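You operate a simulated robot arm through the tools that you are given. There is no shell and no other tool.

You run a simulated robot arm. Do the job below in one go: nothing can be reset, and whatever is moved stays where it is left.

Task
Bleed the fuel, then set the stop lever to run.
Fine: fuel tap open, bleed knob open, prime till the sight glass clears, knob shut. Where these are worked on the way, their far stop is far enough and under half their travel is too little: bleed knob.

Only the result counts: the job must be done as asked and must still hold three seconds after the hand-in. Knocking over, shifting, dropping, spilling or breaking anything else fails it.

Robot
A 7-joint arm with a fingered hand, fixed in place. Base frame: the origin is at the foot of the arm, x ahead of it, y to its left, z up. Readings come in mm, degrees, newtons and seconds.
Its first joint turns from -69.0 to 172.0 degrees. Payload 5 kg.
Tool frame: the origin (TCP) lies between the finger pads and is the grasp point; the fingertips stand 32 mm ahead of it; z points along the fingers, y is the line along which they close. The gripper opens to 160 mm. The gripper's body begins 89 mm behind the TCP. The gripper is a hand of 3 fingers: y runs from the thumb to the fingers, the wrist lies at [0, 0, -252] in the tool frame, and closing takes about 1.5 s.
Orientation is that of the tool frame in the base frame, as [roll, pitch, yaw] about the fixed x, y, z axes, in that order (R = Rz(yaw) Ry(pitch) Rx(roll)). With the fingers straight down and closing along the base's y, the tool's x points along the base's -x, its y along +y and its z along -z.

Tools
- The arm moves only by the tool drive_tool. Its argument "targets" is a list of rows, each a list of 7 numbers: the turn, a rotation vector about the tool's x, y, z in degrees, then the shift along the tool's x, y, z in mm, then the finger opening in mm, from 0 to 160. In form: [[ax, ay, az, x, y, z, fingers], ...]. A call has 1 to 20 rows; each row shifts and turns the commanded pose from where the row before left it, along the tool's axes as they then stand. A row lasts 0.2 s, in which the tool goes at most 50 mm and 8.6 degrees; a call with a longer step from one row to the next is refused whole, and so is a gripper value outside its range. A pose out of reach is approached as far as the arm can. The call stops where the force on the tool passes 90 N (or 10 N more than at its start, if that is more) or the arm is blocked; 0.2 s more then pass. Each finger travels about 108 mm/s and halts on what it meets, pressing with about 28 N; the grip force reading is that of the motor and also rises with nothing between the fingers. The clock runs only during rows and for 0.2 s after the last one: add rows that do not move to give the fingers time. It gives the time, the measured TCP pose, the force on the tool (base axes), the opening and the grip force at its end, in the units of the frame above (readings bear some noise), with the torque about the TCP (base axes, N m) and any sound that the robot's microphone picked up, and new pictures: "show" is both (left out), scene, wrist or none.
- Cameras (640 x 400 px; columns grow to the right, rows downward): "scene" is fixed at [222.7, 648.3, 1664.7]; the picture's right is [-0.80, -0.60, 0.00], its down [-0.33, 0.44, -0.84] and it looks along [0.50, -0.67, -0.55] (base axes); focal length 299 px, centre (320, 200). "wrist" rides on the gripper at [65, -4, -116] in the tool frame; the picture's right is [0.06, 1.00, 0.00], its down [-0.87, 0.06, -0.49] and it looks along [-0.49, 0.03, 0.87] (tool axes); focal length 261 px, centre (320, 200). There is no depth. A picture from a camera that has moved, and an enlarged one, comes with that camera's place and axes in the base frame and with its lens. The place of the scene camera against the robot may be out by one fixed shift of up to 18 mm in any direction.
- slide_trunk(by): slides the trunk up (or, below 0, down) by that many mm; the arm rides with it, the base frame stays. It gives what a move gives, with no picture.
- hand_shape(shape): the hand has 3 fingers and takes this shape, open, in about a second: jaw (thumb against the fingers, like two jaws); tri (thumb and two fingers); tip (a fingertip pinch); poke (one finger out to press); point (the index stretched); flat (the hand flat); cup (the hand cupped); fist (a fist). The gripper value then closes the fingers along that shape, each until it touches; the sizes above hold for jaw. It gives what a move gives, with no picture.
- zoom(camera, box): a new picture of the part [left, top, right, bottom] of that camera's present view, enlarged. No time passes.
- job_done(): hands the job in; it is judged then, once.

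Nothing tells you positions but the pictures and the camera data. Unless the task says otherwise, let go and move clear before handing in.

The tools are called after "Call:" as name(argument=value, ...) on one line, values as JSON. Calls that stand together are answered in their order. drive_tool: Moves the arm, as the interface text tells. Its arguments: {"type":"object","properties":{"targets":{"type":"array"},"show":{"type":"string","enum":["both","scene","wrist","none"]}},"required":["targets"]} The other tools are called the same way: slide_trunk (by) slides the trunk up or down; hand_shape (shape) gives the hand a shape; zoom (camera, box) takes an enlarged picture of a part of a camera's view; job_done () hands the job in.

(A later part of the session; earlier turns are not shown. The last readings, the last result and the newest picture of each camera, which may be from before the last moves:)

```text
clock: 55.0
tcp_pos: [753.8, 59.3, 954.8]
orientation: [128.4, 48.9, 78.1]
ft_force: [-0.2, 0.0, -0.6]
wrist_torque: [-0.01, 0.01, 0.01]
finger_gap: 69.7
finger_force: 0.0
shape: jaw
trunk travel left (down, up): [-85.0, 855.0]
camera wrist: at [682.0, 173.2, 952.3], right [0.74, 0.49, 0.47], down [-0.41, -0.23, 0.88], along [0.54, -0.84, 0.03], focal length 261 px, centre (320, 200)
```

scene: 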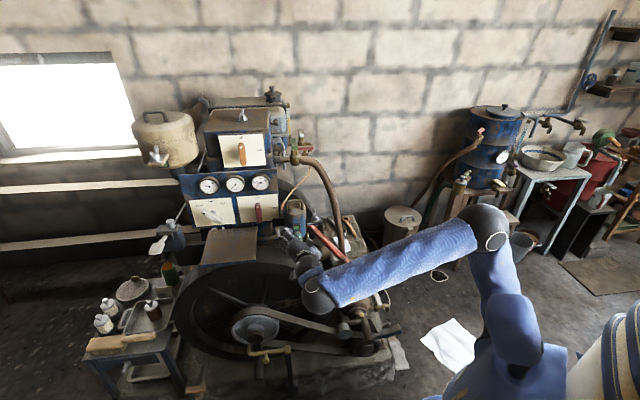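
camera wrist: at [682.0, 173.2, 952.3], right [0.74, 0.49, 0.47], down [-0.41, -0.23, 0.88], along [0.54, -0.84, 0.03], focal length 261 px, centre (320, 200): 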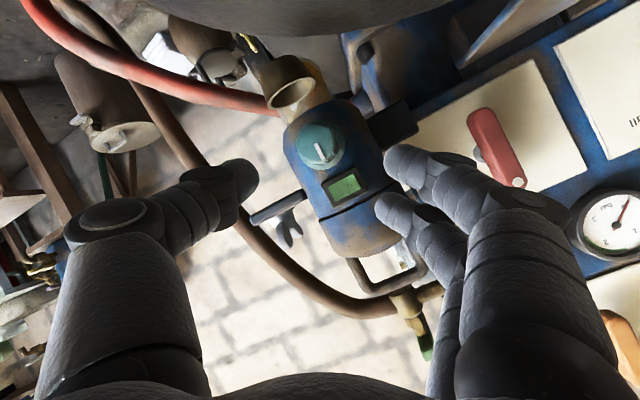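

Aligned almost perfectly. Advance about 38 mm so the pads surround the knob, then look.

Call:
drive_tool(targets=[[0, 0, 0, 0.3, 2.3, 13, 70], [0, 0, 0, 0.3, 2.3, 13, 70], [0, 0, 0, 0, 0, 12, 70], [0, 0, 0, 0, 0, 0, 70]], show="wrist")

```text
clock: 56.0
tcp_pos: [784.0, 42.4, 941.2]
orientation: [128.2, 48.9, 78.3]
ft_force: [1.0, 0.4, 0.0]
wrist_torque: [0.02, -0.01, -0.01]
finger_gap: 69.8
finger_force: 0.1
shape: jaw
trunk travel left (down, up): [-85.0, 855.0]
camera wrist: at [710.7, 155.9, 936.7], right [0.74, 0.49, 0.47], down [-0.41, -0.23, 0.88], along [0.54, -0.84, 0.03], focal length 261 px, centre (320, 200)
```

wrist: 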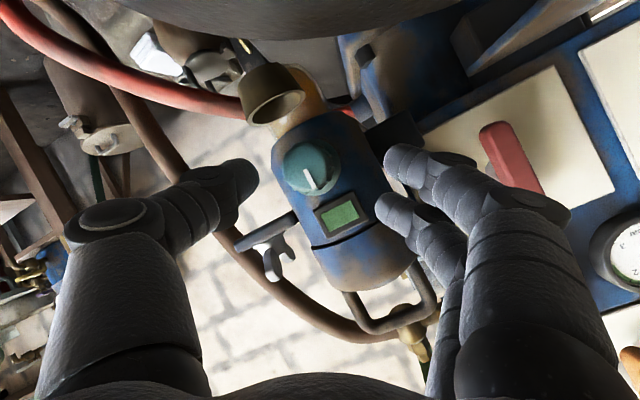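

Small correction to centre the knob between thumb and fingers, then close on it.

Call:
drive_tool(targets=[[0, 0, 0, 3, -5, 5, 70], [0, 0, 0, 0, 0, 0, 50], [0, 0, 0, 0, 0, 0, 30], [0, 0, 0, 0, 0, 0, 20], [0, 0, 0, 0, 0, 0, 20], [0, 0, 0, 0, 0, 0, 20]], show="wrist")

```text
clock: 57.4
tcp_pos: [782.3, 39.3, 936.1]
orientation: [128.3, 48.8, 78.0]
ft_force: [-6.3, -0.6, -2.3]
wrist_torque: [0.03, 0.12, -0.15]
finger_gap: 22.6
finger_force: 0.1
shape: jaw
trunk travel left (down, up): [-85.0, 855.0]
camera wrist: at [709.9, 152.3, 931.2], right [0.74, 0.49, 0.47], down [-0.41, -0.23, 0.88], along [0.54, -0.84, 0.03], focal length 261 px, centre (320, 200)
```

wrist: 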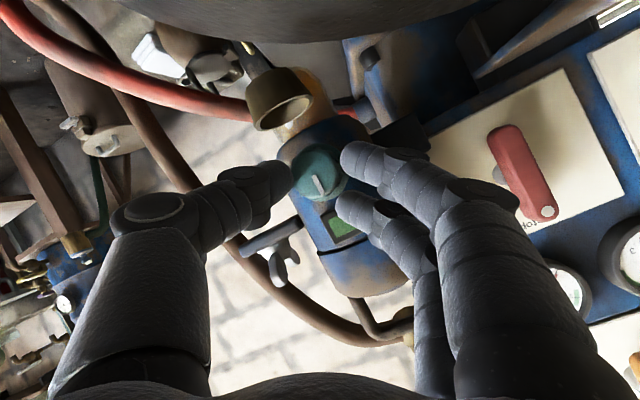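

The knob is between thumb and fingers. Tighten fully and start turning counter-clockwise (negative about the tool axis), checking after a part-turn.

Call:
drive_tool(targets=[[0, 0, 0, 0, 0, 0, 0], [0, 0, 0, 0, 0, 0, 0], [0, 0, -7, 0, 0, 0, 0], [0, 0, -7, 0, 0, 0, 0], [0, 0, -7, 0, 0, 0, 0], [0, 0, -7, 0, 0, 0, 0]], show="wrist")

Call:
zoom(camera="wrist", box=[220, 80, 420, 230])

```text
clock: 58.8
tcp_pos: [783.7, 38.5, 937.4]
orientation: [165.8, 65.2, 121.9]
ft_force: [5.3, 1.9, 22.4]
wrist_torque: [-0.23, -0.82, 0.1]
finger_gap: 15.6
finger_force: 28.1
shape: jaw
trunk travel left (down, up): [-85.0, 855.0]
camera wrist: at [687.1, 131.6, 925.4], right [0.69, 0.72, 0.05], down [-0.1, 0.03, 0.99], along [0.72, -0.69, 0.1], focal length 261 px, centre (320, 200)
```

wrist: 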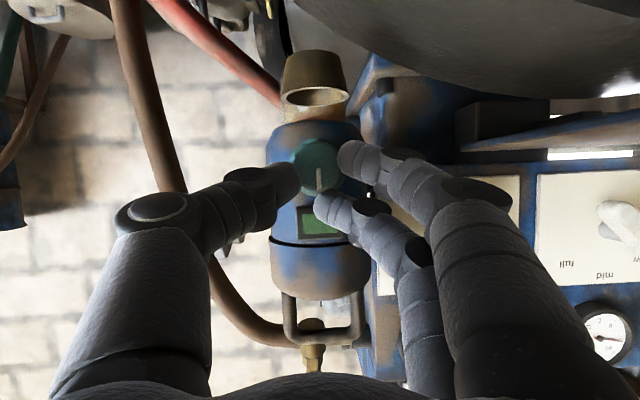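

```text
2.67 times, centred on (320, 155) of wrist
camera zoom: at [687.1, 131.6, 925.4], right [0.69, 0.72, 0.05], down [-0.1, 0.03, 0.99], along [0.72, -0.69, 0.1], focal length 695 px, centre (320, 320)
```

zoom: 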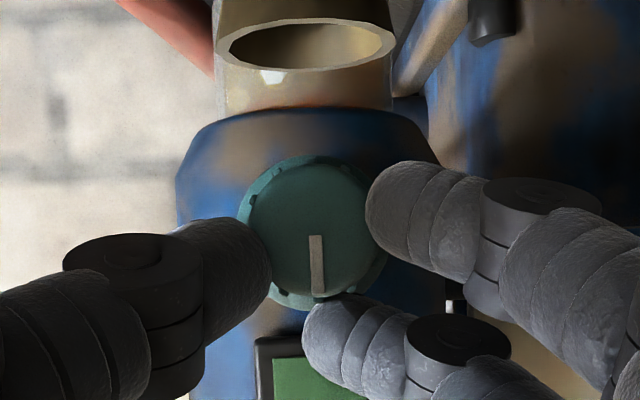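

The knob's mark has not moved: the grip was too high on the knob and slipped. I'll open, roll back, shift the grip centre down onto the knob axis and check.

Call:
drive_tool(targets=[[0, 0, 0, 0, 0, 0, 40], [0, 0, 0, 0, 0, 0, 60], [0, 0, 7, 2, 0, 0, 60], [0, 0, 7, 2, 0, 0, 60], [0, 0, 7, 2, 0, 0, 60], [0, 0, 7, 2, 0, 0, 60], [0, 0, 0, 0, 0, 0, 60]], show="wrist")

Call:
zoom(camera="wrist", box=[220, 80, 420, 230])

```text
clock: 60.4
tcp_pos: [782.1, 42.1, 928.6]
orientation: [128.3, 48.8, 78.1]
ft_force: [-0.4, -0.5, 0.8]
wrist_torque: [0.0, 0.04, 0.03]
finger_gap: 59.2
finger_force: 0.1
shape: jaw
trunk travel left (down, up): [-85.0, 855.0]
camera wrist: at [710.2, 154.6, 924.6], right [0.73, 0.49, 0.47], down [-0.41, -0.23, 0.88], along [0.54, -0.84, 0.03], focal length 261 px, centre (320, 200)
```

wrist: 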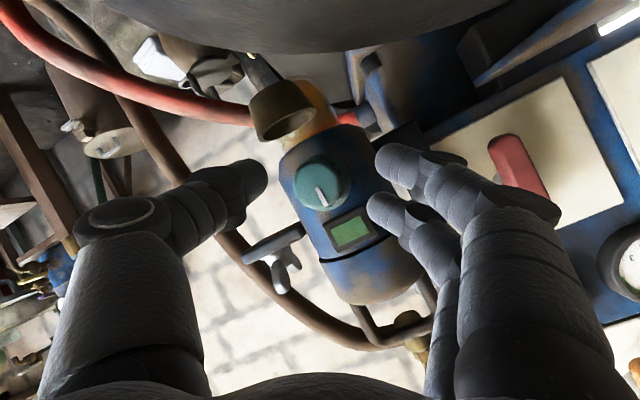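

```text
2.67 times, centred on (320, 155) of wrist
camera zoom: at [710.2, 154.6, 924.6], right [0.73, 0.49, 0.47], down [-0.41, -0.23, 0.88], along [0.54, -0.84, 0.03], focal length 695 px, centre (320, 320)
```

zoom: 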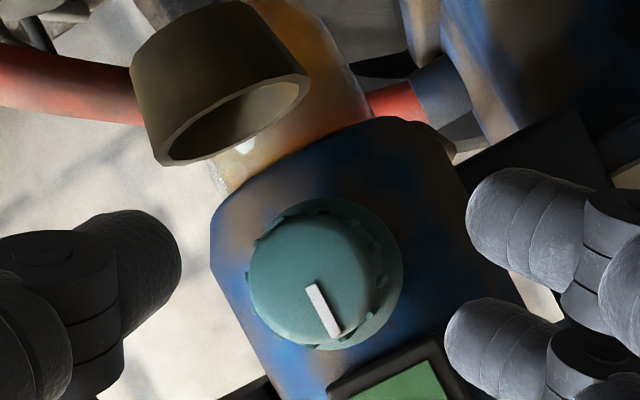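

Now well centred. Advance 5 mm, close, and view.

Call:
drive_tool(targets=[[0, 0, 0, -1, 0, 5, 60], [0, 0, 0, 0, 0, 0, 45], [0, 0, 0, 0, 0, 0, 30], [0, 0, 0, 0, 0, 0, 10], [0, 0, 0, 0, 0, 0, 0], [0, 0, 0, 0, 0, 0, 0]], show="none")

Call:
zoom(camera="wrist", box=[220, 80, 420, 230])

```text
clock: 61.8
tcp_pos: [786.8, 35.7, 926.2]
orientation: [128.4, 48.8, 78.2]
ft_force: [1.2, -2.2, -3.8]
wrist_torque: [0.0, -0.07, 0.05]
finger_gap: 17.6
finger_force: 28.0
shape: jaw
trunk travel left (down, up): [-85.0, 855.0]
```

```text
2.67 times, centred on (320, 155) of wrist
camera zoom: at [713.9, 150.1, 922.8], right [0.74, 0.49, 0.47], down [-0.41, -0.23, 0.88], along [0.54, -0.84, 0.03], focal length 695 px, centre (320, 320)
```

zoom: 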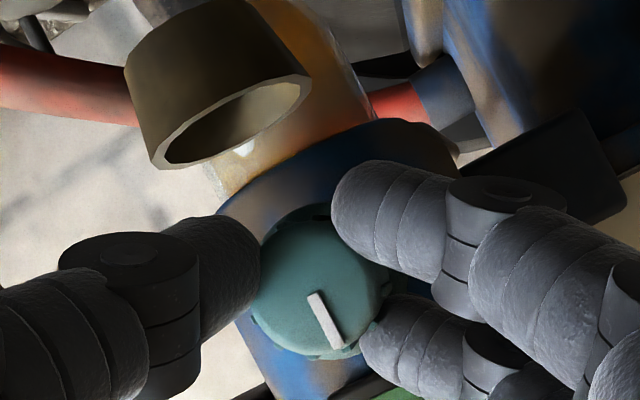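

A proper three-point grip now. Turn counter-clockwise.

Call:
drive_tool(targets=[[0, 0, -7, 0, 0, 0, 0], [0, 0, -7, 0, 0, 0, 0], [0, 0, -7, 0, 0, 0, 0], [0, 0, -7, 0, 0, 0, 0]], show="none")

Call:
zoom(camera="wrist", box=[220, 80, 420, 230])

```text
clock: 62.8
tcp_pos: [786.8, 38.9, 926.4]
orientation: [166.5, 65.1, 122.4]
ft_force: [-10.4, -0.6, -21.7]
wrist_torque: [0.72, -0.13, -0.47]
finger_gap: 16.8
finger_force: 28.2
shape: jaw
trunk travel left (down, up): [-85.0, 855.0]
```

```text
2.67 times, centred on (320, 155) of wrist
camera zoom: at [690.8, 131.2, 914.2], right [0.69, 0.72, 0.04], down [-0.1, 0.03, 0.99], along [0.72, -0.69, 0.09], focal length 695 px, centre (320, 320)
```

zoom: 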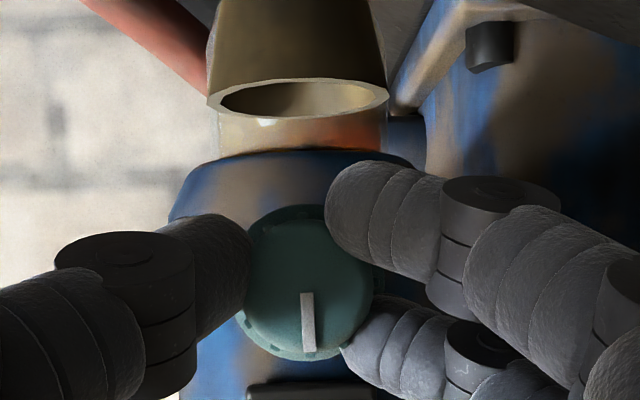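

The mark hasn't turned counter-clockwise, so the knob is likely at that stop. Test clockwise with the same grip.

Call:
drive_tool(targets=[[0, 0, 7, 0, 0, 0, 0], [0, 0, 7, 0, 0, 0, 0], [0, 0, 7, 0, 0, 0, 0], [0, 0, 7, 0, 0, 0, 0]], show="none")

Call:
zoom(camera="wrist", box=[220, 80, 420, 230])

```text
clock: 63.8
tcp_pos: [787.4, 37.7, 928.1]
orientation: [128.2, 48.8, 78.1]
ft_force: [6.7, 6.9, -4.7]
wrist_torque: [-0.19, -0.33, 0.77]
finger_gap: 17.1
finger_force: 28.4
shape: jaw
trunk travel left (down, up): [-85.0, 855.0]
```

```text
2.67 times, centred on (320, 155) of wrist
camera zoom: at [715.0, 151.3, 923.6], right [0.73, 0.49, 0.47], down [-0.41, -0.23, 0.88], along [0.54, -0.84, 0.03], focal length 695 px, centre (320, 320)
```

zoom: 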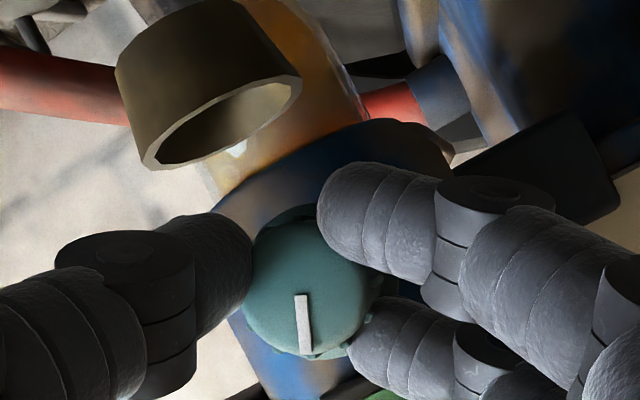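

Clockwise it turns (about 15°, with some slip). I'll work it clockwise in strokes: release slightly, roll back about 42°, re-grip, and turn again.

Call:
drive_tool(targets=[[0, 0, 0, 0, 0, 0, 32], [0, 0, 0, 0, 0, 0, 32], [0, 0, -7, 0, 0, 0, 32], [0, 0, -7, 0, 0, 0, 32], [0, 0, -7, 0, 0, 0, 32], [0, 0, -7, 0, 0, 0, 32], [0, 0, -7, 0, 0, 0, 32], [0, 0, -7, 0, 0, 0, 32], [0, 0, 0, 0, 0, 0, 32]], show="none")

Call:
zoom(camera="wrist", box=[220, 80, 420, 230])

```text
clock: 65.8
tcp_pos: [786.5, 36.7, 926.1]
orientation: [-163.4, 64.7, 155.7]
ft_force: [-0.1, -0.3, -0.2]
wrist_torque: [0.01, -0.02, 0.01]
finger_gap: 31.9
finger_force: 0.1
shape: jaw
trunk travel left (down, up): [-85.0, 855.0]
```

```text
2.67 times, centred on (320, 155) of wrist
camera zoom: at [680.0, 118.2, 915.5], right [0.61, 0.78, -0.18], down [0.04, 0.19, 0.98], along [0.79, -0.6, 0.09], focal length 695 px, centre (320, 320)
```

zoom: 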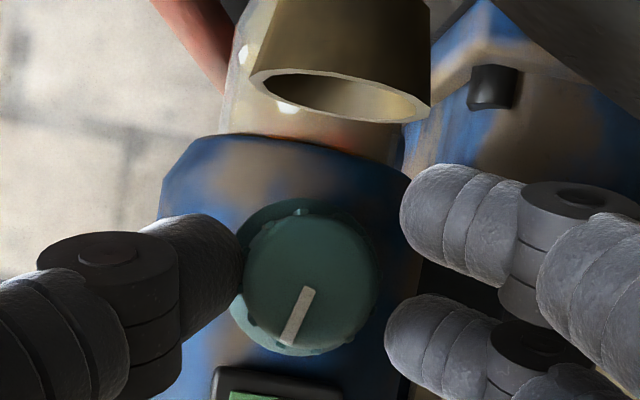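

The knob moved ~11° clockwise. Grip again and turn clockwise further.

Call:
drive_tool(targets=[[0, 0, -5, 0, 0, 3, 32], [0, 0, 0, 0, 0, 0, 10], [0, 0, 0, 0, 0, 0, 0], [0, 0, 0, 0, 0, 0, 0], [0, 0, 5, 0, 0, 0, 0], [0, 0, 5, 0, 0, 0, 0], [0, 0, 5, 0, 0, 0, 0], [0, 0, 5, 0, 0, 0, 0], [0, 0, 5, 0, 0, 0, 0], [0, 0, 5, 0, 0, 0, 0]], show="none")

Call:
zoom(camera="wrist", box=[220, 80, 420, 230])

```text
clock: 68.0
tcp_pos: [788.3, 34.8, 925.9]
orientation: [146.0, 60.7, 99.8]
ft_force: [7.2, -3.9, 5.9]
wrist_torque: [-0.3, -0.29, 0.52]
finger_gap: 16.8
finger_force: 28.0
shape: jaw
trunk travel left (down, up): [-85.0, 855.0]
```

```text
2.67 times, centred on (320, 155) of wrist
camera zoom: at [701.4, 138.1, 915.7], right [0.73, 0.65, 0.22], down [-0.22, -0.08, 0.97], along [0.65, -0.76, 0.08], focal length 695 px, centre (320, 320)
```

zoom: 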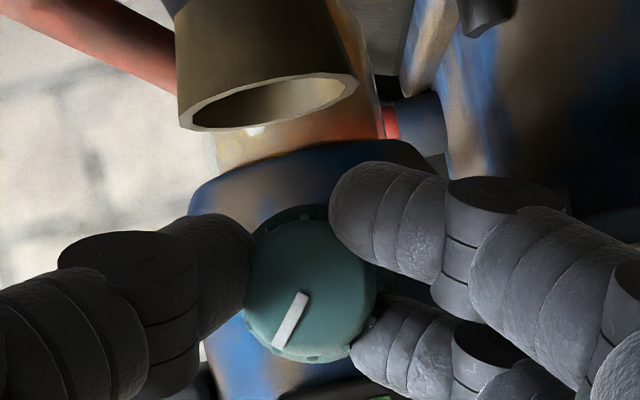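

It follows well: about 36° now. Continue clockwise to the end of this stroke.

Call:
drive_tool(targets=[[0, 0, 5, 0, 0, 0, 0], [0, 0, 5, 0, 0, 0, 0], [0, 0, 5, 0, 0, 0, 0], [0, 0, 5, 0, 0, 0, 0], [0, 0, 5, 0, 0, 0, 0]], show="none")

Call:
zoom(camera="wrist", box=[220, 80, 420, 230])

```text
clock: 69.2
tcp_pos: [787.0, 35.7, 926.1]
orientation: [123.3, 42.4, 71.4]
ft_force: [5.4, 3.1, 15.5]
wrist_torque: [-0.61, -0.63, 0.63]
finger_gap: 17.4
finger_force: 28.1
shape: jaw
trunk travel left (down, up): [-85.0, 855.0]
```

```text
2.67 times, centred on (320, 155) of wrist
camera zoom: at [721.9, 153.5, 927.0], right [0.71, 0.4, 0.57], down [-0.5, -0.29, 0.82], along [0.49, -0.87, 0.0], focal length 695 px, centre (320, 320)
```

zoom: 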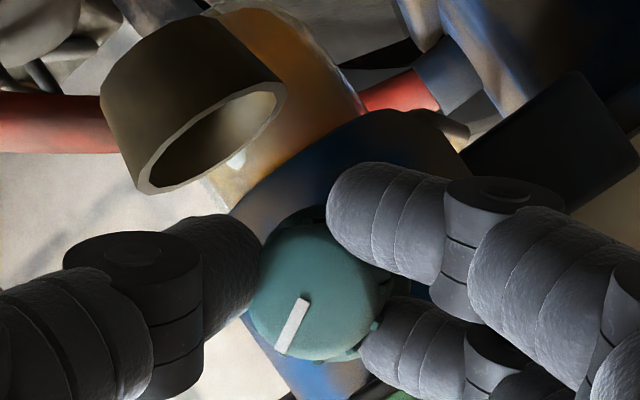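

Knob at about 57°. Next stroke: release, roll back 55°, re-grip, turn again.

Call:
drive_tool(targets=[[0, 0, 0, 0, 0, 0, 32], [0, 0, 0, 0, 0, 0, 32], [0, 0, -8, 0, 0, 0, 32], [0, 0, -8, 0, 0, 0, 32], [0, 0, -8, 0, 0, 0, 32], [0, 0, -8, 0, 0, 0, 32], [0, 0, -8, 0, 0, 0, 32], [0, 0, -8, 0, 0, 0, 32], [0, 0, -8, 0, 0, 0, 32], [0, 0, 0, 0, 0, 0, 10], [0, 0, 0, 0, 0, 0, 0], [0, 0, 0, 0, 0, 0, 0]], show="none")

Call:
zoom(camera="wrist", box=[220, 80, 420, 230])

```text
clock: 71.8
tcp_pos: [788.8, 34.3, 928.0]
orientation: [-152.1, 62.6, 168.1]
ft_force: [-6.6, -7.2, -0.4]
wrist_torque: [-0.07, 0.0, -0.31]
finger_gap: 17.7
finger_force: 28.0
shape: jaw
trunk travel left (down, up): [-85.0, 855.0]
```

```text
2.67 times, centred on (320, 155) of wrist
camera zoom: at [678.1, 110.6, 917.4], right [0.56, 0.78, -0.27], down [0.09, 0.26, 0.96], along [0.82, -0.56, 0.07], focal length 695 px, centre (320, 320)
```

zoom: 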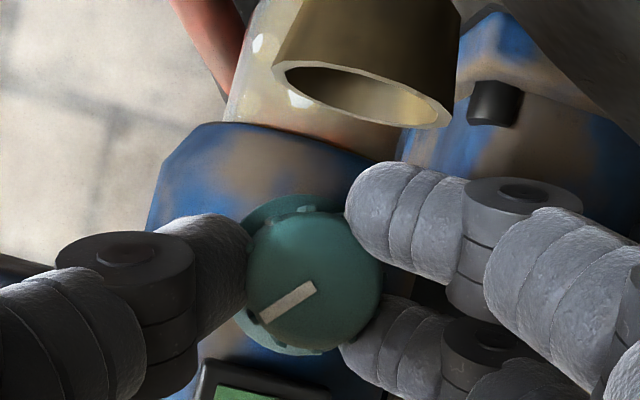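

Grip regained. Turn clockwise through the full stroke.

Call:
drive_tool(targets=[[0, 0, 5, 0, 0, 0, 0], [0, 0, 5, 0, 0, 0, 0], [0, 0, 5, 0, 0, 0, 0], [0, 0, 5, 0, 0, 0, 0], [0, 0, 5, 0, 0, 0, 0], [0, 0, 5, 0, 0, 0, 0], [0, 0, 5, 0, 0, 0, 0], [0, 0, 5, 0, 0, 0, 0], [0, 0, 5, 0, 0, 0, 0], [0, 0, 5, 0, 0, 0, 0], [0, 0, 5, 0, 0, 0, 0], [0, 0, 5, 0, 0, 0, 0]], show="none")

Call:
zoom(camera="wrist", box=[220, 80, 420, 230])

```text
clock: 74.4
tcp_pos: [787.0, 34.9, 926.4]
orientation: [121.6, 39.0, 68.6]
ft_force: [-2.1, 0.8, 13.8]
wrist_torque: [-0.83, -0.23, 0.53]
finger_gap: 18.2
finger_force: 27.7
shape: jaw
trunk travel left (down, up): [-85.0, 855.0]
```

```text
2.67 times, centred on (320, 155) of wrist
camera zoom: at [724.9, 155.0, 929.5], right [0.7, 0.35, 0.62], down [-0.54, -0.31, 0.78], along [0.47, -0.88, -0.03], focal length 695 px, centre (320, 320)
```

zoom: 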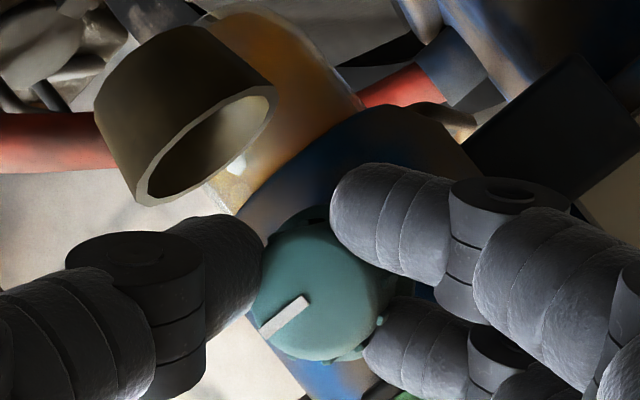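

About 90° now. One more stroke to see whether it goes further or has reached its stop.

Call:
drive_tool(targets=[[0, 0, 0, 0, 0, 0, 34], [0, 0, 0, 0, 0, 0, 34], [0, 0, -8, 0, 0, 0, 34], [0, 0, -8, 0, 0, 0, 34], [0, 0, -8, 0, 0, 0, 34], [0, 0, -8, 0, 0, 0, 34], [0, 0, -8, 0, 0, 0, 34], [0, 0, -8, 0, 0, 0, 34], [0, 0, -8, 0, 0, 0, 34], [0, 0, 0, 0, 0, 0, 10], [0, 0, 0, 0, 0, 0, 0], [0, 0, 0, 0, 0, 0, 0]], show="none")

Call:
zoom(camera="wrist", box=[220, 80, 420, 230])

Call:
drive_tool(targets=[[0, 0, 5, 0, 0, 0, 0], [0, 0, 5, 0, 0, 0, 0], [0, 0, 5, 0, 0, 0, 0], [0, 0, 5, 0, 0, 0, 0], [0, 0, 5, 0, 0, 0, 0], [0, 0, 5, 0, 0, 0, 0], [0, 0, 5, 0, 0, 0, 0], [0, 0, 5, 0, 0, 0, 0], [0, 0, 5, 0, 0, 0, 0], [0, 0, 5, 0, 0, 0, 0], [0, 0, 5, 0, 0, 0, 0]], show="none")

Call:
zoom(camera="wrist", box=[220, 80, 420, 230])

```text
clock: 77.0
tcp_pos: [788.5, 34.0, 928.4]
orientation: [-159.5, 64.2, 159.9]
ft_force: [-3.9, -5.5, -1.3]
wrist_torque: [-0.1, 0.04, -0.24]
finger_gap: 17.6
finger_force: 27.8
shape: jaw
trunk travel left (down, up): [-85.0, 855.0]
```

```text
2.67 times, centred on (320, 155) of wrist
camera zoom: at [681.2, 114.0, 916.7], right [0.59, 0.78, -0.21], down [0.06, 0.22, 0.97], along [0.8, -0.59, 0.08], focal length 695 px, centre (320, 320)
```

zoom: 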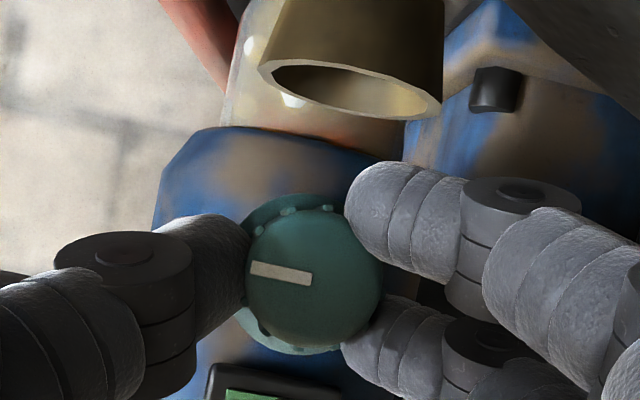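

```text
clock: 79.4
tcp_pos: [789.5, 37.4, 922.7]
orientation: [122.3, 39.8, 69.6]
ft_force: [7.3, 12.9, -20.1]
wrist_torque: [-0.36, 0.13, 0.66]
finger_gap: 15.9
finger_force: 27.8
shape: jaw
trunk travel left (down, up): [-85.0, 855.0]
```

```text
2.67 times, centred on (320, 155) of wrist
camera zoom: at [726.6, 155.6, 926.8], right [0.71, 0.37, 0.61], down [-0.53, -0.3, 0.79], along [0.48, -0.88, -0.02], focal length 695 px, centre (320, 320)
```

zoom: 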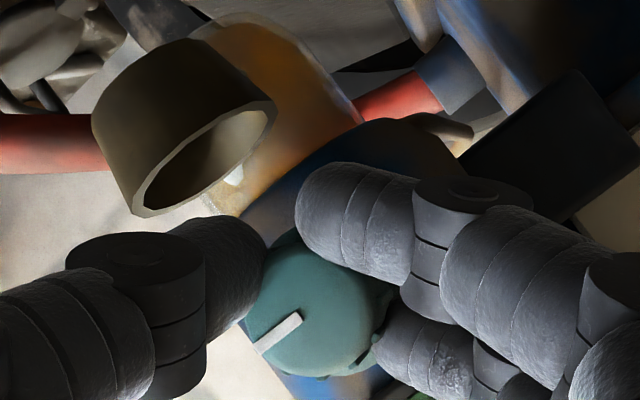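

The knob is stopped at 90° clockwise: bleed knob open at its far stop. I release, back away, lift, and roll the hand toward thumb-up for the primer.

Call:
drive_tool(targets=[[0, 0, 0, 0, 0, 0, 40], [0, 0, 0, 0, 0, 0, 70], [0, 0, 0, 0, 0, -20, 70], [0, 0, 0, 0, 0, -40, 70], [0, 0, 0, 0, 0, -40, 70], [0, 0, 0, 0, 0, -30, 70], [0, 0, -8, 0, 0, 0, 70], [0, 0, -8, 0, 0, 0, 70], [0, 0, -8, 0, 0, 0, 70], [0, 0, -8, 0, 0, 0, 70], [0, 0, -8, 0, 0, 0, 70], [0, 0, -8, 0, 0, 0, 70], [0, 0, -8, 0, 0, 0, 70], [0, 0, -8, 0, 0, 0, 70]], show="none")

Call:
drive_tool(targets=[[0, 0, -8, 0, 0, 0, 70], [0, 0, -8, 0, 0, 0, 70], [0, 0, -8, 0, 0, 0, 70], [0, 0, -8, 0, 0, 0, 70], [0, 0, -8, 0, 0, 0, 70], [0, 0, -8, 0, 0, 0, 70], [0, 0, -8, 0, 0, 0, 70]])

```text
clock: 80.8
tcp_pos: [721.3, 40.4, 1012.4]
orientation: [127.7, 31.6, 70.8]
ft_force: [0.2, -0.1, -0.4]
wrist_torque: [-0.03, 0.02, -0.06]
finger_gap: 69.6
finger_force: 0.0
shape: jaw
trunk travel left (down, up): [-85.0, 855.0]
stopped in row 7: the arm was blocked; the commanded pose is now the measured one
```

```text
clock: 82.4
tcp_pos: [718.8, 40.3, 1016.5]
orientation: [-173.9, 58.5, 145.9]
ft_force: [0.2, -0.6, 0.6]
wrist_torque: [-0.01, 0.02, -0.03]
finger_gap: 69.6
finger_force: 0.1
shape: jaw
trunk travel left (down, up): [-85.0, 855.0]
camera wrist: at [613.8, 123.1, 1021.9], right [0.6, 0.79, -0.11], down [0.09, 0.07, 0.99], along [0.79, -0.61, -0.04], focal length 261 px, centre (320, 200)
```

scene: 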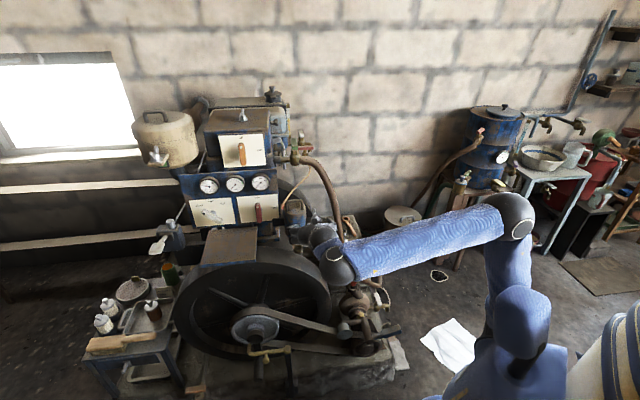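
wrist: 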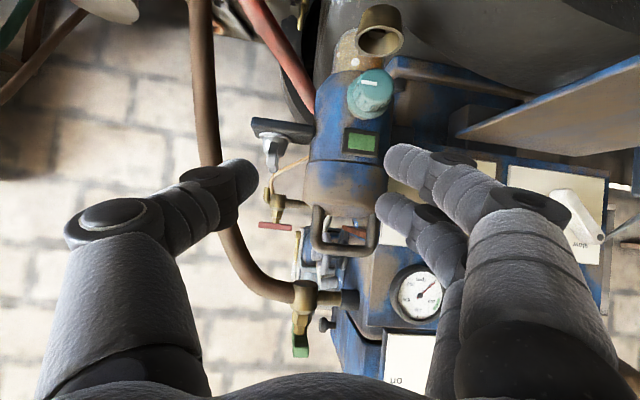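

The knob mark is now horizontal (open). Let me check the sight glass before priming.

Call:
zoom(camera="wrist", box=[310, 0, 430, 120])

```text
3.33 times, centred on (370, 60) of wrist
camera zoom: at [613.8, 123.1, 1021.9], right [0.6, 0.79, -0.11], down [0.09, 0.07, 0.99], along [0.79, -0.61, -0.04], focal length 869 px, centre (153, 667)
```

zoom: 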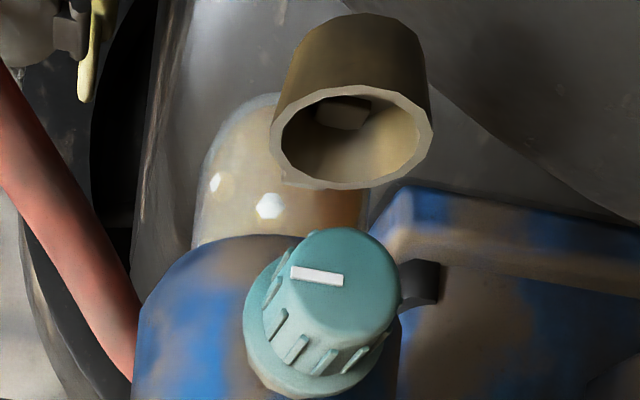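

The glass bowl shows bubbles (not yet clear). Now retreat and lift, roll the hand thumb-up, and swing the heading left toward the primer.

Call:
drive_tool(targets=[[0, 0, 0, -8.2, 7, -37.3, 70], [0, 0, 0, -8.2, 7, -37.3, 70], [0, 0, 0, -8.2, 7, -37.3, 70], [0, 0, 0, -8.2, 7, -37.3, 70], [0, 0, -8.5, 0, 0, 0, 70], [0, 0, -8.5, 0, 0, 0, 70], [0, 0, -8.5, 0, 0, 0, 70], [0, 0, -8.5, 0, 0, 0, 70], [0, 0, -8.5, 0, 0, 0, 70], [0, 0, -8.5, 0, 0, 0, 70], [0, 0, -8.5, 0, 0, 0, 70], [0, 0, -8.5, 0, 0, 0, 70], [0, 0, -8.5, 0, 0, 0, 70], [0, 0, -8.5, 0, 0, 0, 70]], show="wrist")

```text
clock: 83.2
tcp_pos: [736.8, 16.7, 1110.5]
orientation: [174.1, 51.3, 133.9]
ft_force: [0.5, 0.5, -0.8]
wrist_torque: [-0.03, 0.05, -0.06]
finger_gap: 69.8
finger_force: 0.1
shape: jaw
out of reach, approached as far as the arm can: row 1, 2, 3, 4
trunk travel left (down, up): [-85.0, 855.0]
stopped in row 4: the arm was blocked; the commanded pose is now the measured one
camera wrist: at [634.5, 101.4, 1132.3], right [0.63, 0.78, 0.02], down [0.11, -0.11, 0.99], along [0.77, -0.62, -0.16], focal length 261 px, centre (320, 200)
```

wrist: 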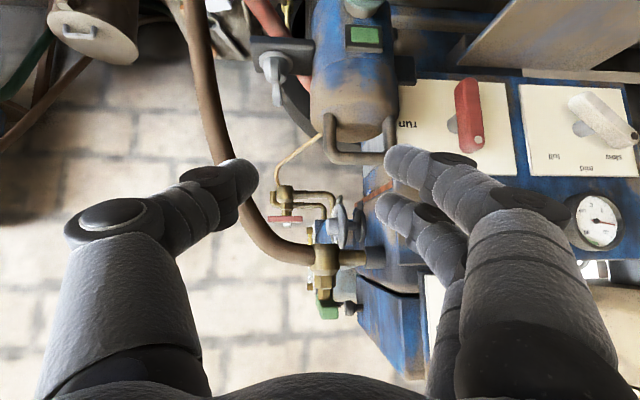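

Backing along this heading is limited, so roll and change the heading first.

Call:
drive_tool(targets=[[0, 0, -8.5, 0, 0, 0, 70], [0, 0, -8.5, 0, 0, 0, 70], [0, 0, -8.5, 0, 0, 0, 70], [0, 0, -8.5, 0, 0, 0, 70], [0, 0, -8.5, 0, 0, 0, 70], [0, 0, -8.5, 0, 0, 0, 70], [0, 0, -8.5, 0, 0, 0, 70], [0, 0, -8.5, 0, 0, 0, 70], [0, 0, -8.5, 0, 0, 0, 70], [0, 0, -8.5, 0, 0, 0, 70]], show="none")

Call:
drive_tool(targets=[[0, -6.6, -5.4, 0, 0, -10, 70], [0, -6.6, -5.4, 0, 0, -10, 70], [0, -6.6, -5.4, 0, 0, -10, 70], [0, -6.6, -5.4, 0, 0, -10, 70], [0, -6.6, -5.4, 0, 0, -10, 70], [0, -6.6, -5.4, 0, 0, -10, 70], [0, -6.6, -5.4, 0, 0, -10, 70]])

```text
clock: 85.4
tcp_pos: [733.8, 17.6, 1113.9]
orientation: [-128.7, 7.7, -134.4]
ft_force: [-0.5, 0.4, -0.5]
wrist_torque: [0.0, 0.02, -0.02]
finger_gap: 69.6
finger_force: 0.0
shape: jaw
trunk travel left (down, up): [-85.0, 855.0]
```

```text
clock: 87.0
tcp_pos: [681.4, 33.0, 1152.8]
orientation: [-122.3, 3.1, -74.3]
ft_force: [-0.4, -0.7, 0.3]
wrist_torque: [-0.02, 0.0, -0.04]
finger_gap: 69.7
finger_force: 0.1
shape: jaw
trunk travel left (down, up): [-85.0, 855.0]
camera wrist: at [607.2, -56.0, 1215.6], right [-0.51, -0.16, -0.85], down [-0.66, 0.71, 0.26], along [0.56, 0.69, -0.46], focal length 261 px, centre (320, 200)
```

scene: 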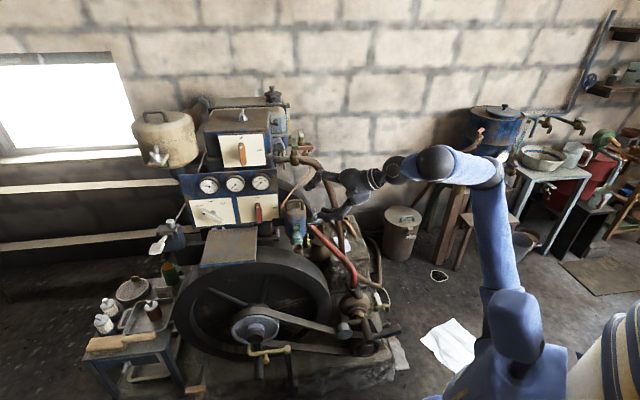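
wrist: 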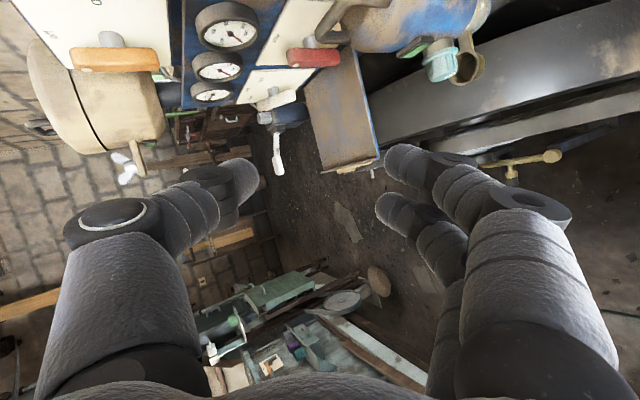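

The primer paddle is in view. Zoom in.

Call:
zoom(camera="wrist", box=[240, 80, 360, 180])

```text
4.00 times, centred on (300, 130) of wrist
camera zoom: at [607.2, -56.0, 1215.6], right [-0.51, -0.16, -0.85], down [-0.66, 0.71, 0.26], along [0.56, 0.69, -0.46], focal length 1043 px, centre (400, 480)
```

zoom: 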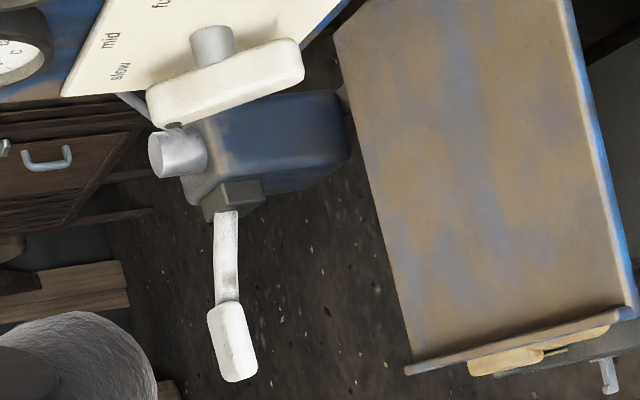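

I'll swing the hand left and forward to a standoff about 100 mm from the paddle, with the jaw open.

Call:
drive_tool(targets=[[0, 0, 0, -33.7, -5, 20.2, 70], [0, 0, 0, -33.7, -5, 20.2, 70], [0, 0, 0, -33.7, -5, 20.2, 70], [0, 0, 0, -33.7, -5, 20.2, 70], [0, 0, 0, -33.7, -5, 20.2, 70], [0, 0, 0, -33.7, -5, 20.2, 70], [0, 0, 0, -33.7, -5, 20.2, 70], [0, 0, 0, 5.5, -8.8, 38, 70], [0, 0, 0, 5.5, -8.8, 38, 70], [0, 0, 0, 5.5, -8.8, 38, 70], [0, 0, 0, 5.5, -8.8, 38, 70], [0, 0, 0, 5.5, -8.8, 38, 70], [0, 0, 0, 5.5, -8.8, 38, 70]])

```text
clock: 89.8
tcp_pos: [970.4, 330.0, 1040.3]
orientation: [-122.2, 3.0, -74.5]
ft_force: [0.3, -0.4, -0.1]
wrist_torque: [0.0, 0.01, 0.01]
finger_gap: 69.7
finger_force: 0.1
shape: jaw
trunk travel left (down, up): [-85.0, 855.0]
camera wrist: at [897.2, 239.9, 1103.6], right [-0.51, -0.16, -0.85], down [-0.66, 0.71, 0.26], along [0.56, 0.69, -0.46], focal length 261 px, centre (320, 200)
```

scene: 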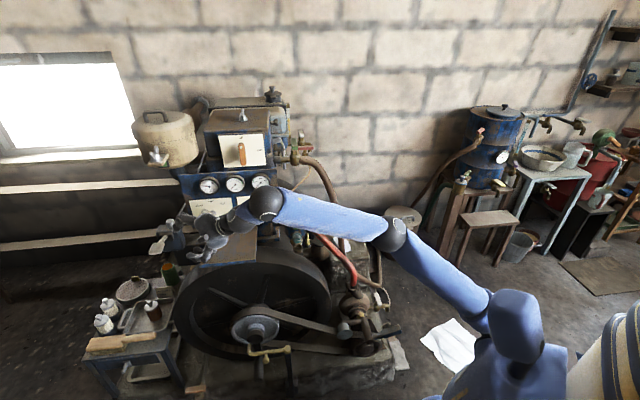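
wrist: 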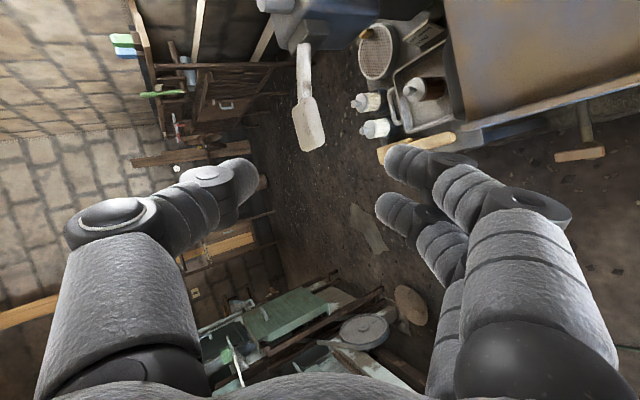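

The paddle is straight ahead, about 160 mm in front of the grasp point. Advance 95 mm and re-measure.

Call:
drive_tool(targets=[[0, 0, 0, 0, -4, 32, 70], [0, 0, 0, 0, -4, 32, 70], [0, 0, 0, 0, -4, 31, 70], [0, 0, 0, 0, 0, 0, 70]])

```text
clock: 90.8
tcp_pos: [1056.1, 345.1, 1016.6]
orientation: [-120.6, 4.4, -74.6]
ft_force: [-1.1, -0.6, -0.1]
wrist_torque: [0.01, -0.02, 0.0]
finger_gap: 69.6
finger_force: 0.2
shape: jaw
out of reach, approached as far as the arm can: row 3
trunk travel left (down, up): [-85.0, 855.0]
camera wrist: at [979.9, 254.3, 1074.2], right [-0.49, -0.13, -0.86], down [-0.66, 0.7, 0.27], along [0.57, 0.7, -0.43], focal length 261 px, centre (320, 200)
```

scene: 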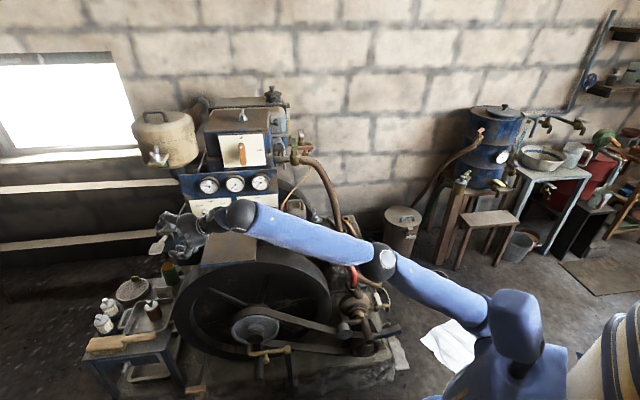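
wrist: 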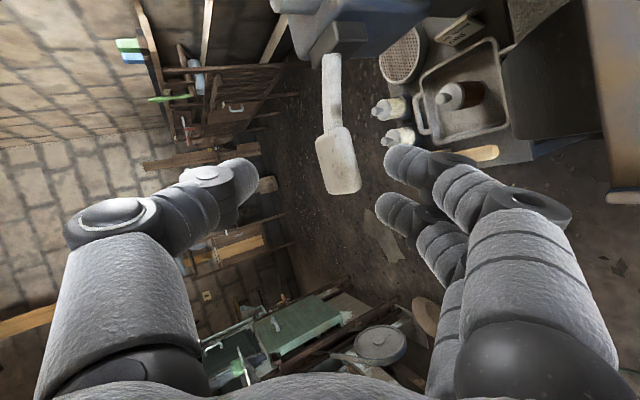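

Paddle measured near (1117, 381, 960). The reach is tight and the tray-plate corner is close beneath the hand, so I'll back off and roll the hand (camera on top, palm flat) to press the paddle from above with closed fingers.

Call:
drive_tool(targets=[[0, 0, 0, 0, -15, -35, 40], [0, 0, 0, 0, -15, -35, 0], [0, 0, -8.5, 0, 0, 0, 0], [0, 0, -8.5, 0, 0, 0, 0], [0, 0, -8.5, 0, 0, 0, 0], [0, 0, -8.5, 0, 0, 0, 0], [0, 0, -8.5, 0, 0, 0, 0], [0, 0, -8.5, 0, 0, 0, 0], [0, 0, -8.5, 0, 0, 0, 0], [0, 0, -8.5, 0, 0, 0, 0], [0, 0, -8.5, 0, 0, 0, 0], [0, 0, -8.5, 0, 0, 0, 0]])

```text
clock: 93.6
tcp_pos: [1047.6, 273.7, 1072.1]
orientation: [-160.9, -55.3, -5.8]
ft_force: [0.0, 0.1, 1.1]
wrist_torque: [-0.02, 0.04, -0.02]
finger_gap: 0.0
finger_force: 28.2
shape: jaw
trunk travel left (down, up): [-85.0, 855.0]
stopped in row 12: the arm was blocked; the commanded pose is now the measured one
camera wrist: at [990.5, 247.6, 1189.4], right [0.21, -0.97, -0.13], down [-0.88, -0.12, -0.46], along [0.43, 0.21, -0.88], focal length 261 px, centre (320, 200)
```

scene: 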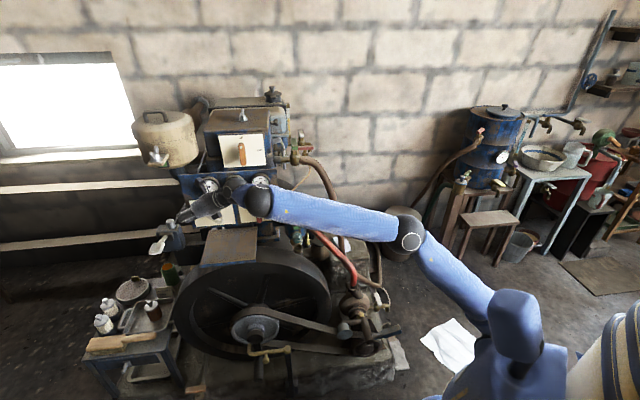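
wrist: 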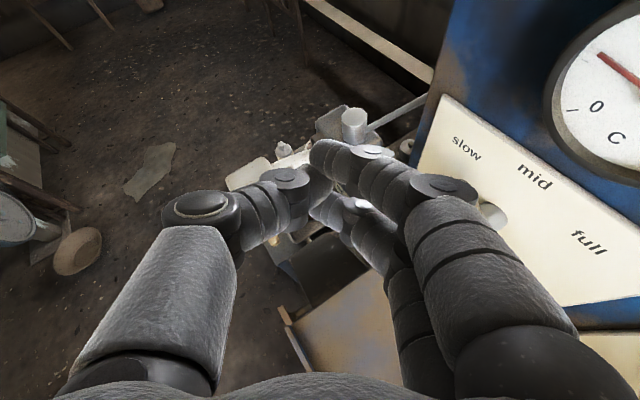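

The hand drifted close to the speed panel, so first move left, away from it, and level out somewhat.

Call:
drive_tool(targets=[[0, 0, 0, -2, -40, 0, 0], [0, 0, 0, -2, -40, 0, 0], [0, 0, 0, -2, -30, 0, 0], [0, 6, 0, 0, 0, 0, 0], [0, 6, 0, 0, 0, 0, 0], [0, 6, 0, 0, 0, 0, 0]])

```text
clock: 95.0
tcp_pos: [1071.5, 316.4, 946.0]
orientation: [-153.0, -60.4, -16.9]
ft_force: [-0.1, -1.1, 0.8]
wrist_torque: [0.01, 0.03, 0.06]
finger_gap: 0.0
finger_force: 27.6
shape: jaw
out of reach, approached as far as the arm can: row 2, 3
trunk travel left (down, up): [-85.0, 855.0]
stopped in row 6: the arm was blocked; the commanded pose is now the measured one
camera wrist: at [1001.8, 287.8, 1056.0], right [0.15, -0.97, -0.17], down [-0.83, -0.03, -0.55], along [0.53, 0.22, -0.82], focal length 261 px, centre (320, 200)
```

scene: 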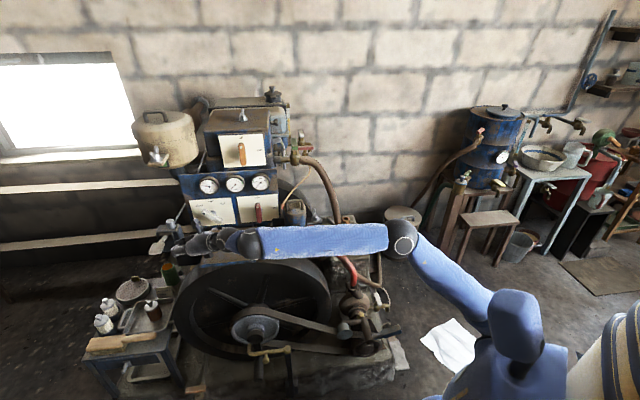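
wrist: 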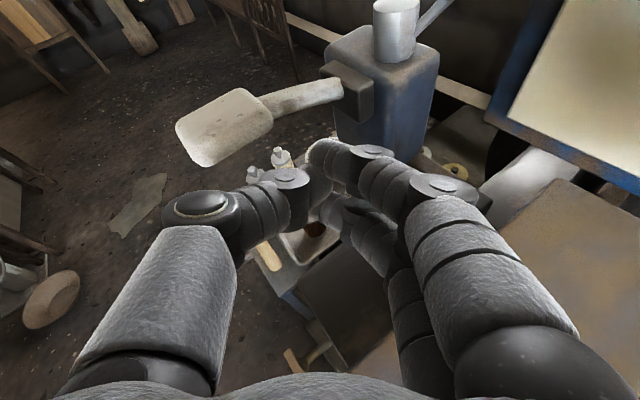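

I now suspect the shoulder is low, so the arm is over-stretched upward; raising the trunk should give more forward reach. First back off from the primer area, then slide the trunk up 250 mm.

Call:
drive_tool(targets=[[0, 0, 0, -4.7, -7.8, -39.4, 0], [0, 0, 0, -4.7, -7.8, -39.4, 0], [0, 0, 0, -4.7, -7.8, -39.4, 0], [0, 0, 0, -4.7, -7.8, -39.4, 0]], show="none")

Call:
slide_trunk(by=150)

Call:
drive_tool(targets=[[0, 0, 0, 0, 0, 0, 0]])

```text
clock: 96.0
tcp_pos: [921.4, 319.3, 1007.4]
orientation: [-153.4, -60.5, -16.4]
ft_force: [-0.3, -0.9, 0.7]
wrist_torque: [0.01, -0.01, 0.0]
finger_gap: 0.0
finger_force: 28.0
shape: jaw
trunk travel left (down, up): [-85.0, 855.0]
```

```text
clock: 97.7
tcp_pos: [922.3, 319.1, 1157.0]
orientation: [-153.4, -60.6, -16.4]
ft_force: [0.7, 0.6, 0.8]
wrist_torque: [0.02, -0.02, -0.01]
finger_gap: 0.1
finger_force: 27.9
shape: jaw
trunk travel left (down, up): [-235.0, 705.0]
```

```text
clock: 98.1
tcp_pos: [921.7, 320.2, 1157.5]
orientation: [-153.4, -60.5, -16.4]
ft_force: [-1.0, -0.6, -0.4]
wrist_torque: [0.02, -0.01, 0.01]
finger_gap: 0.0
finger_force: 27.6
shape: jaw
trunk travel left (down, up): [-235.0, 705.0]
camera wrist: at [851.0, 291.8, 1266.6], right [0.15, -0.97, -0.17], down [-0.83, -0.04, -0.55], along [0.53, 0.22, -0.82], focal length 261 px, centre (320, 200)
```

scene: 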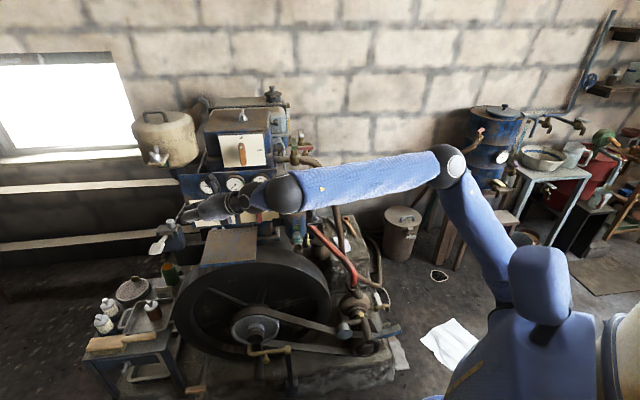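
wrist: 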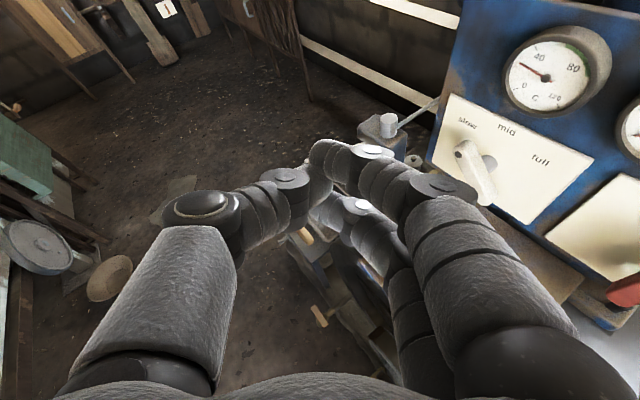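

The speed lever is untouched. Raise a further 150 mm, then come at the paddle from above.

Call:
slide_trunk(by=150)

Call:
drive_tool(targets=[[0, 0, 0, -15, -30, 0, 0], [0, 0, 0, -30, -20, 0, 0], [0, 0, 0, -35, 0, 10, 0], [0, 0, 0, -35, 0, 10, 0], [0, 0, 0, -35, 0, 10, 0]])

```text
clock: 99.9
tcp_pos: [921.2, 319.8, 1307.4]
orientation: [-153.4, -60.5, -16.3]
ft_force: [0.2, 0.3, 0.1]
wrist_torque: [0.0, -0.01, 0.03]
finger_gap: 0.0
finger_force: 27.8
shape: jaw
trunk travel left (down, up): [-385.0, 555.0]
```

```text
clock: 101.1
tcp_pos: [871.5, 395.0, 1174.7]
orientation: [-153.3, -60.5, -16.4]
ft_force: [-0.2, -0.5, 0.5]
wrist_torque: [-0.01, -0.04, 0.03]
finger_gap: 0.1
finger_force: 27.8
shape: jaw
trunk travel left (down, up): [-385.0, 555.0]
camera wrist: at [800.1, 368.0, 1283.7], right [0.15, -0.97, -0.17], down [-0.83, -0.03, -0.55], along [0.53, 0.22, -0.82], focal length 261 px, centre (320, 200)
```

scene: 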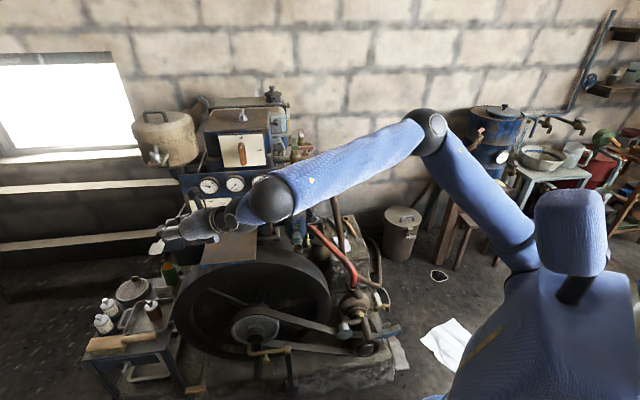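
wrist: 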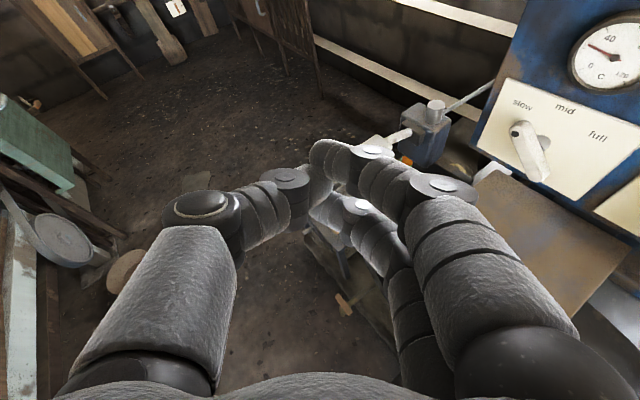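

No limits now. Approach to above the paddle.

Call:
drive_tool(targets=[[0, 0, 0, 0.5, 11.2, 38.8, 0], [0, 0, 0, 0.5, 11.2, 38.8, 0], [0, 0, 0, 0.5, 11.2, 38.8, 0], [0, 0, 0, 0.5, 11.2, 38.8, 0]])

```text
clock: 102.1
tcp_pos: [1013.0, 385.0, 1095.6]
orientation: [-153.5, -60.5, -16.2]
ft_force: [0.7, 0.1, 0.6]
wrist_torque: [0.0, 0.01, 0.02]
finger_gap: 0.4
finger_force: 27.8
shape: jaw
trunk travel left (down, up): [-385.0, 555.0]
camera wrist: at [943.0, 357.4, 1205.6], right [0.15, -0.97, -0.17], down [-0.83, -0.04, -0.55], along [0.53, 0.22, -0.82], focal length 261 px, centre (320, 200)
```

scene: 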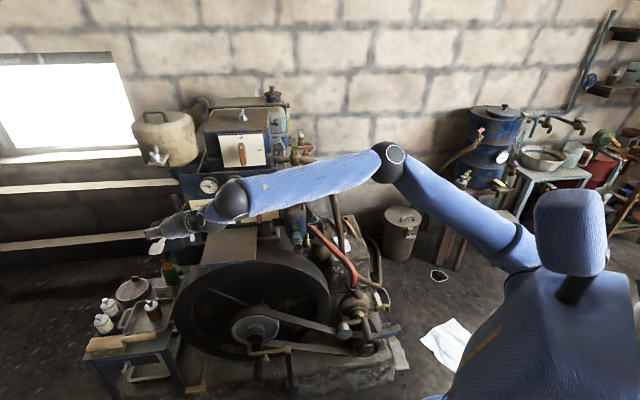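
wrist: 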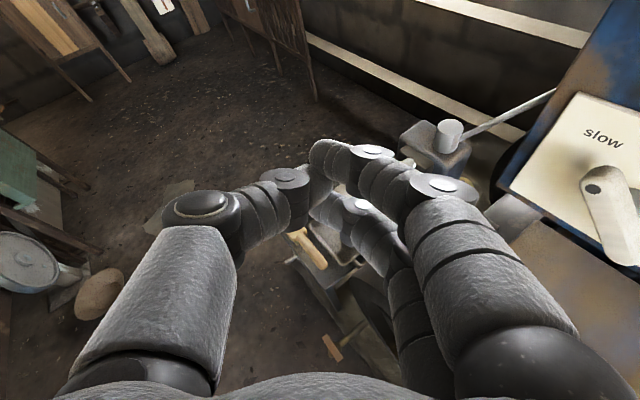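

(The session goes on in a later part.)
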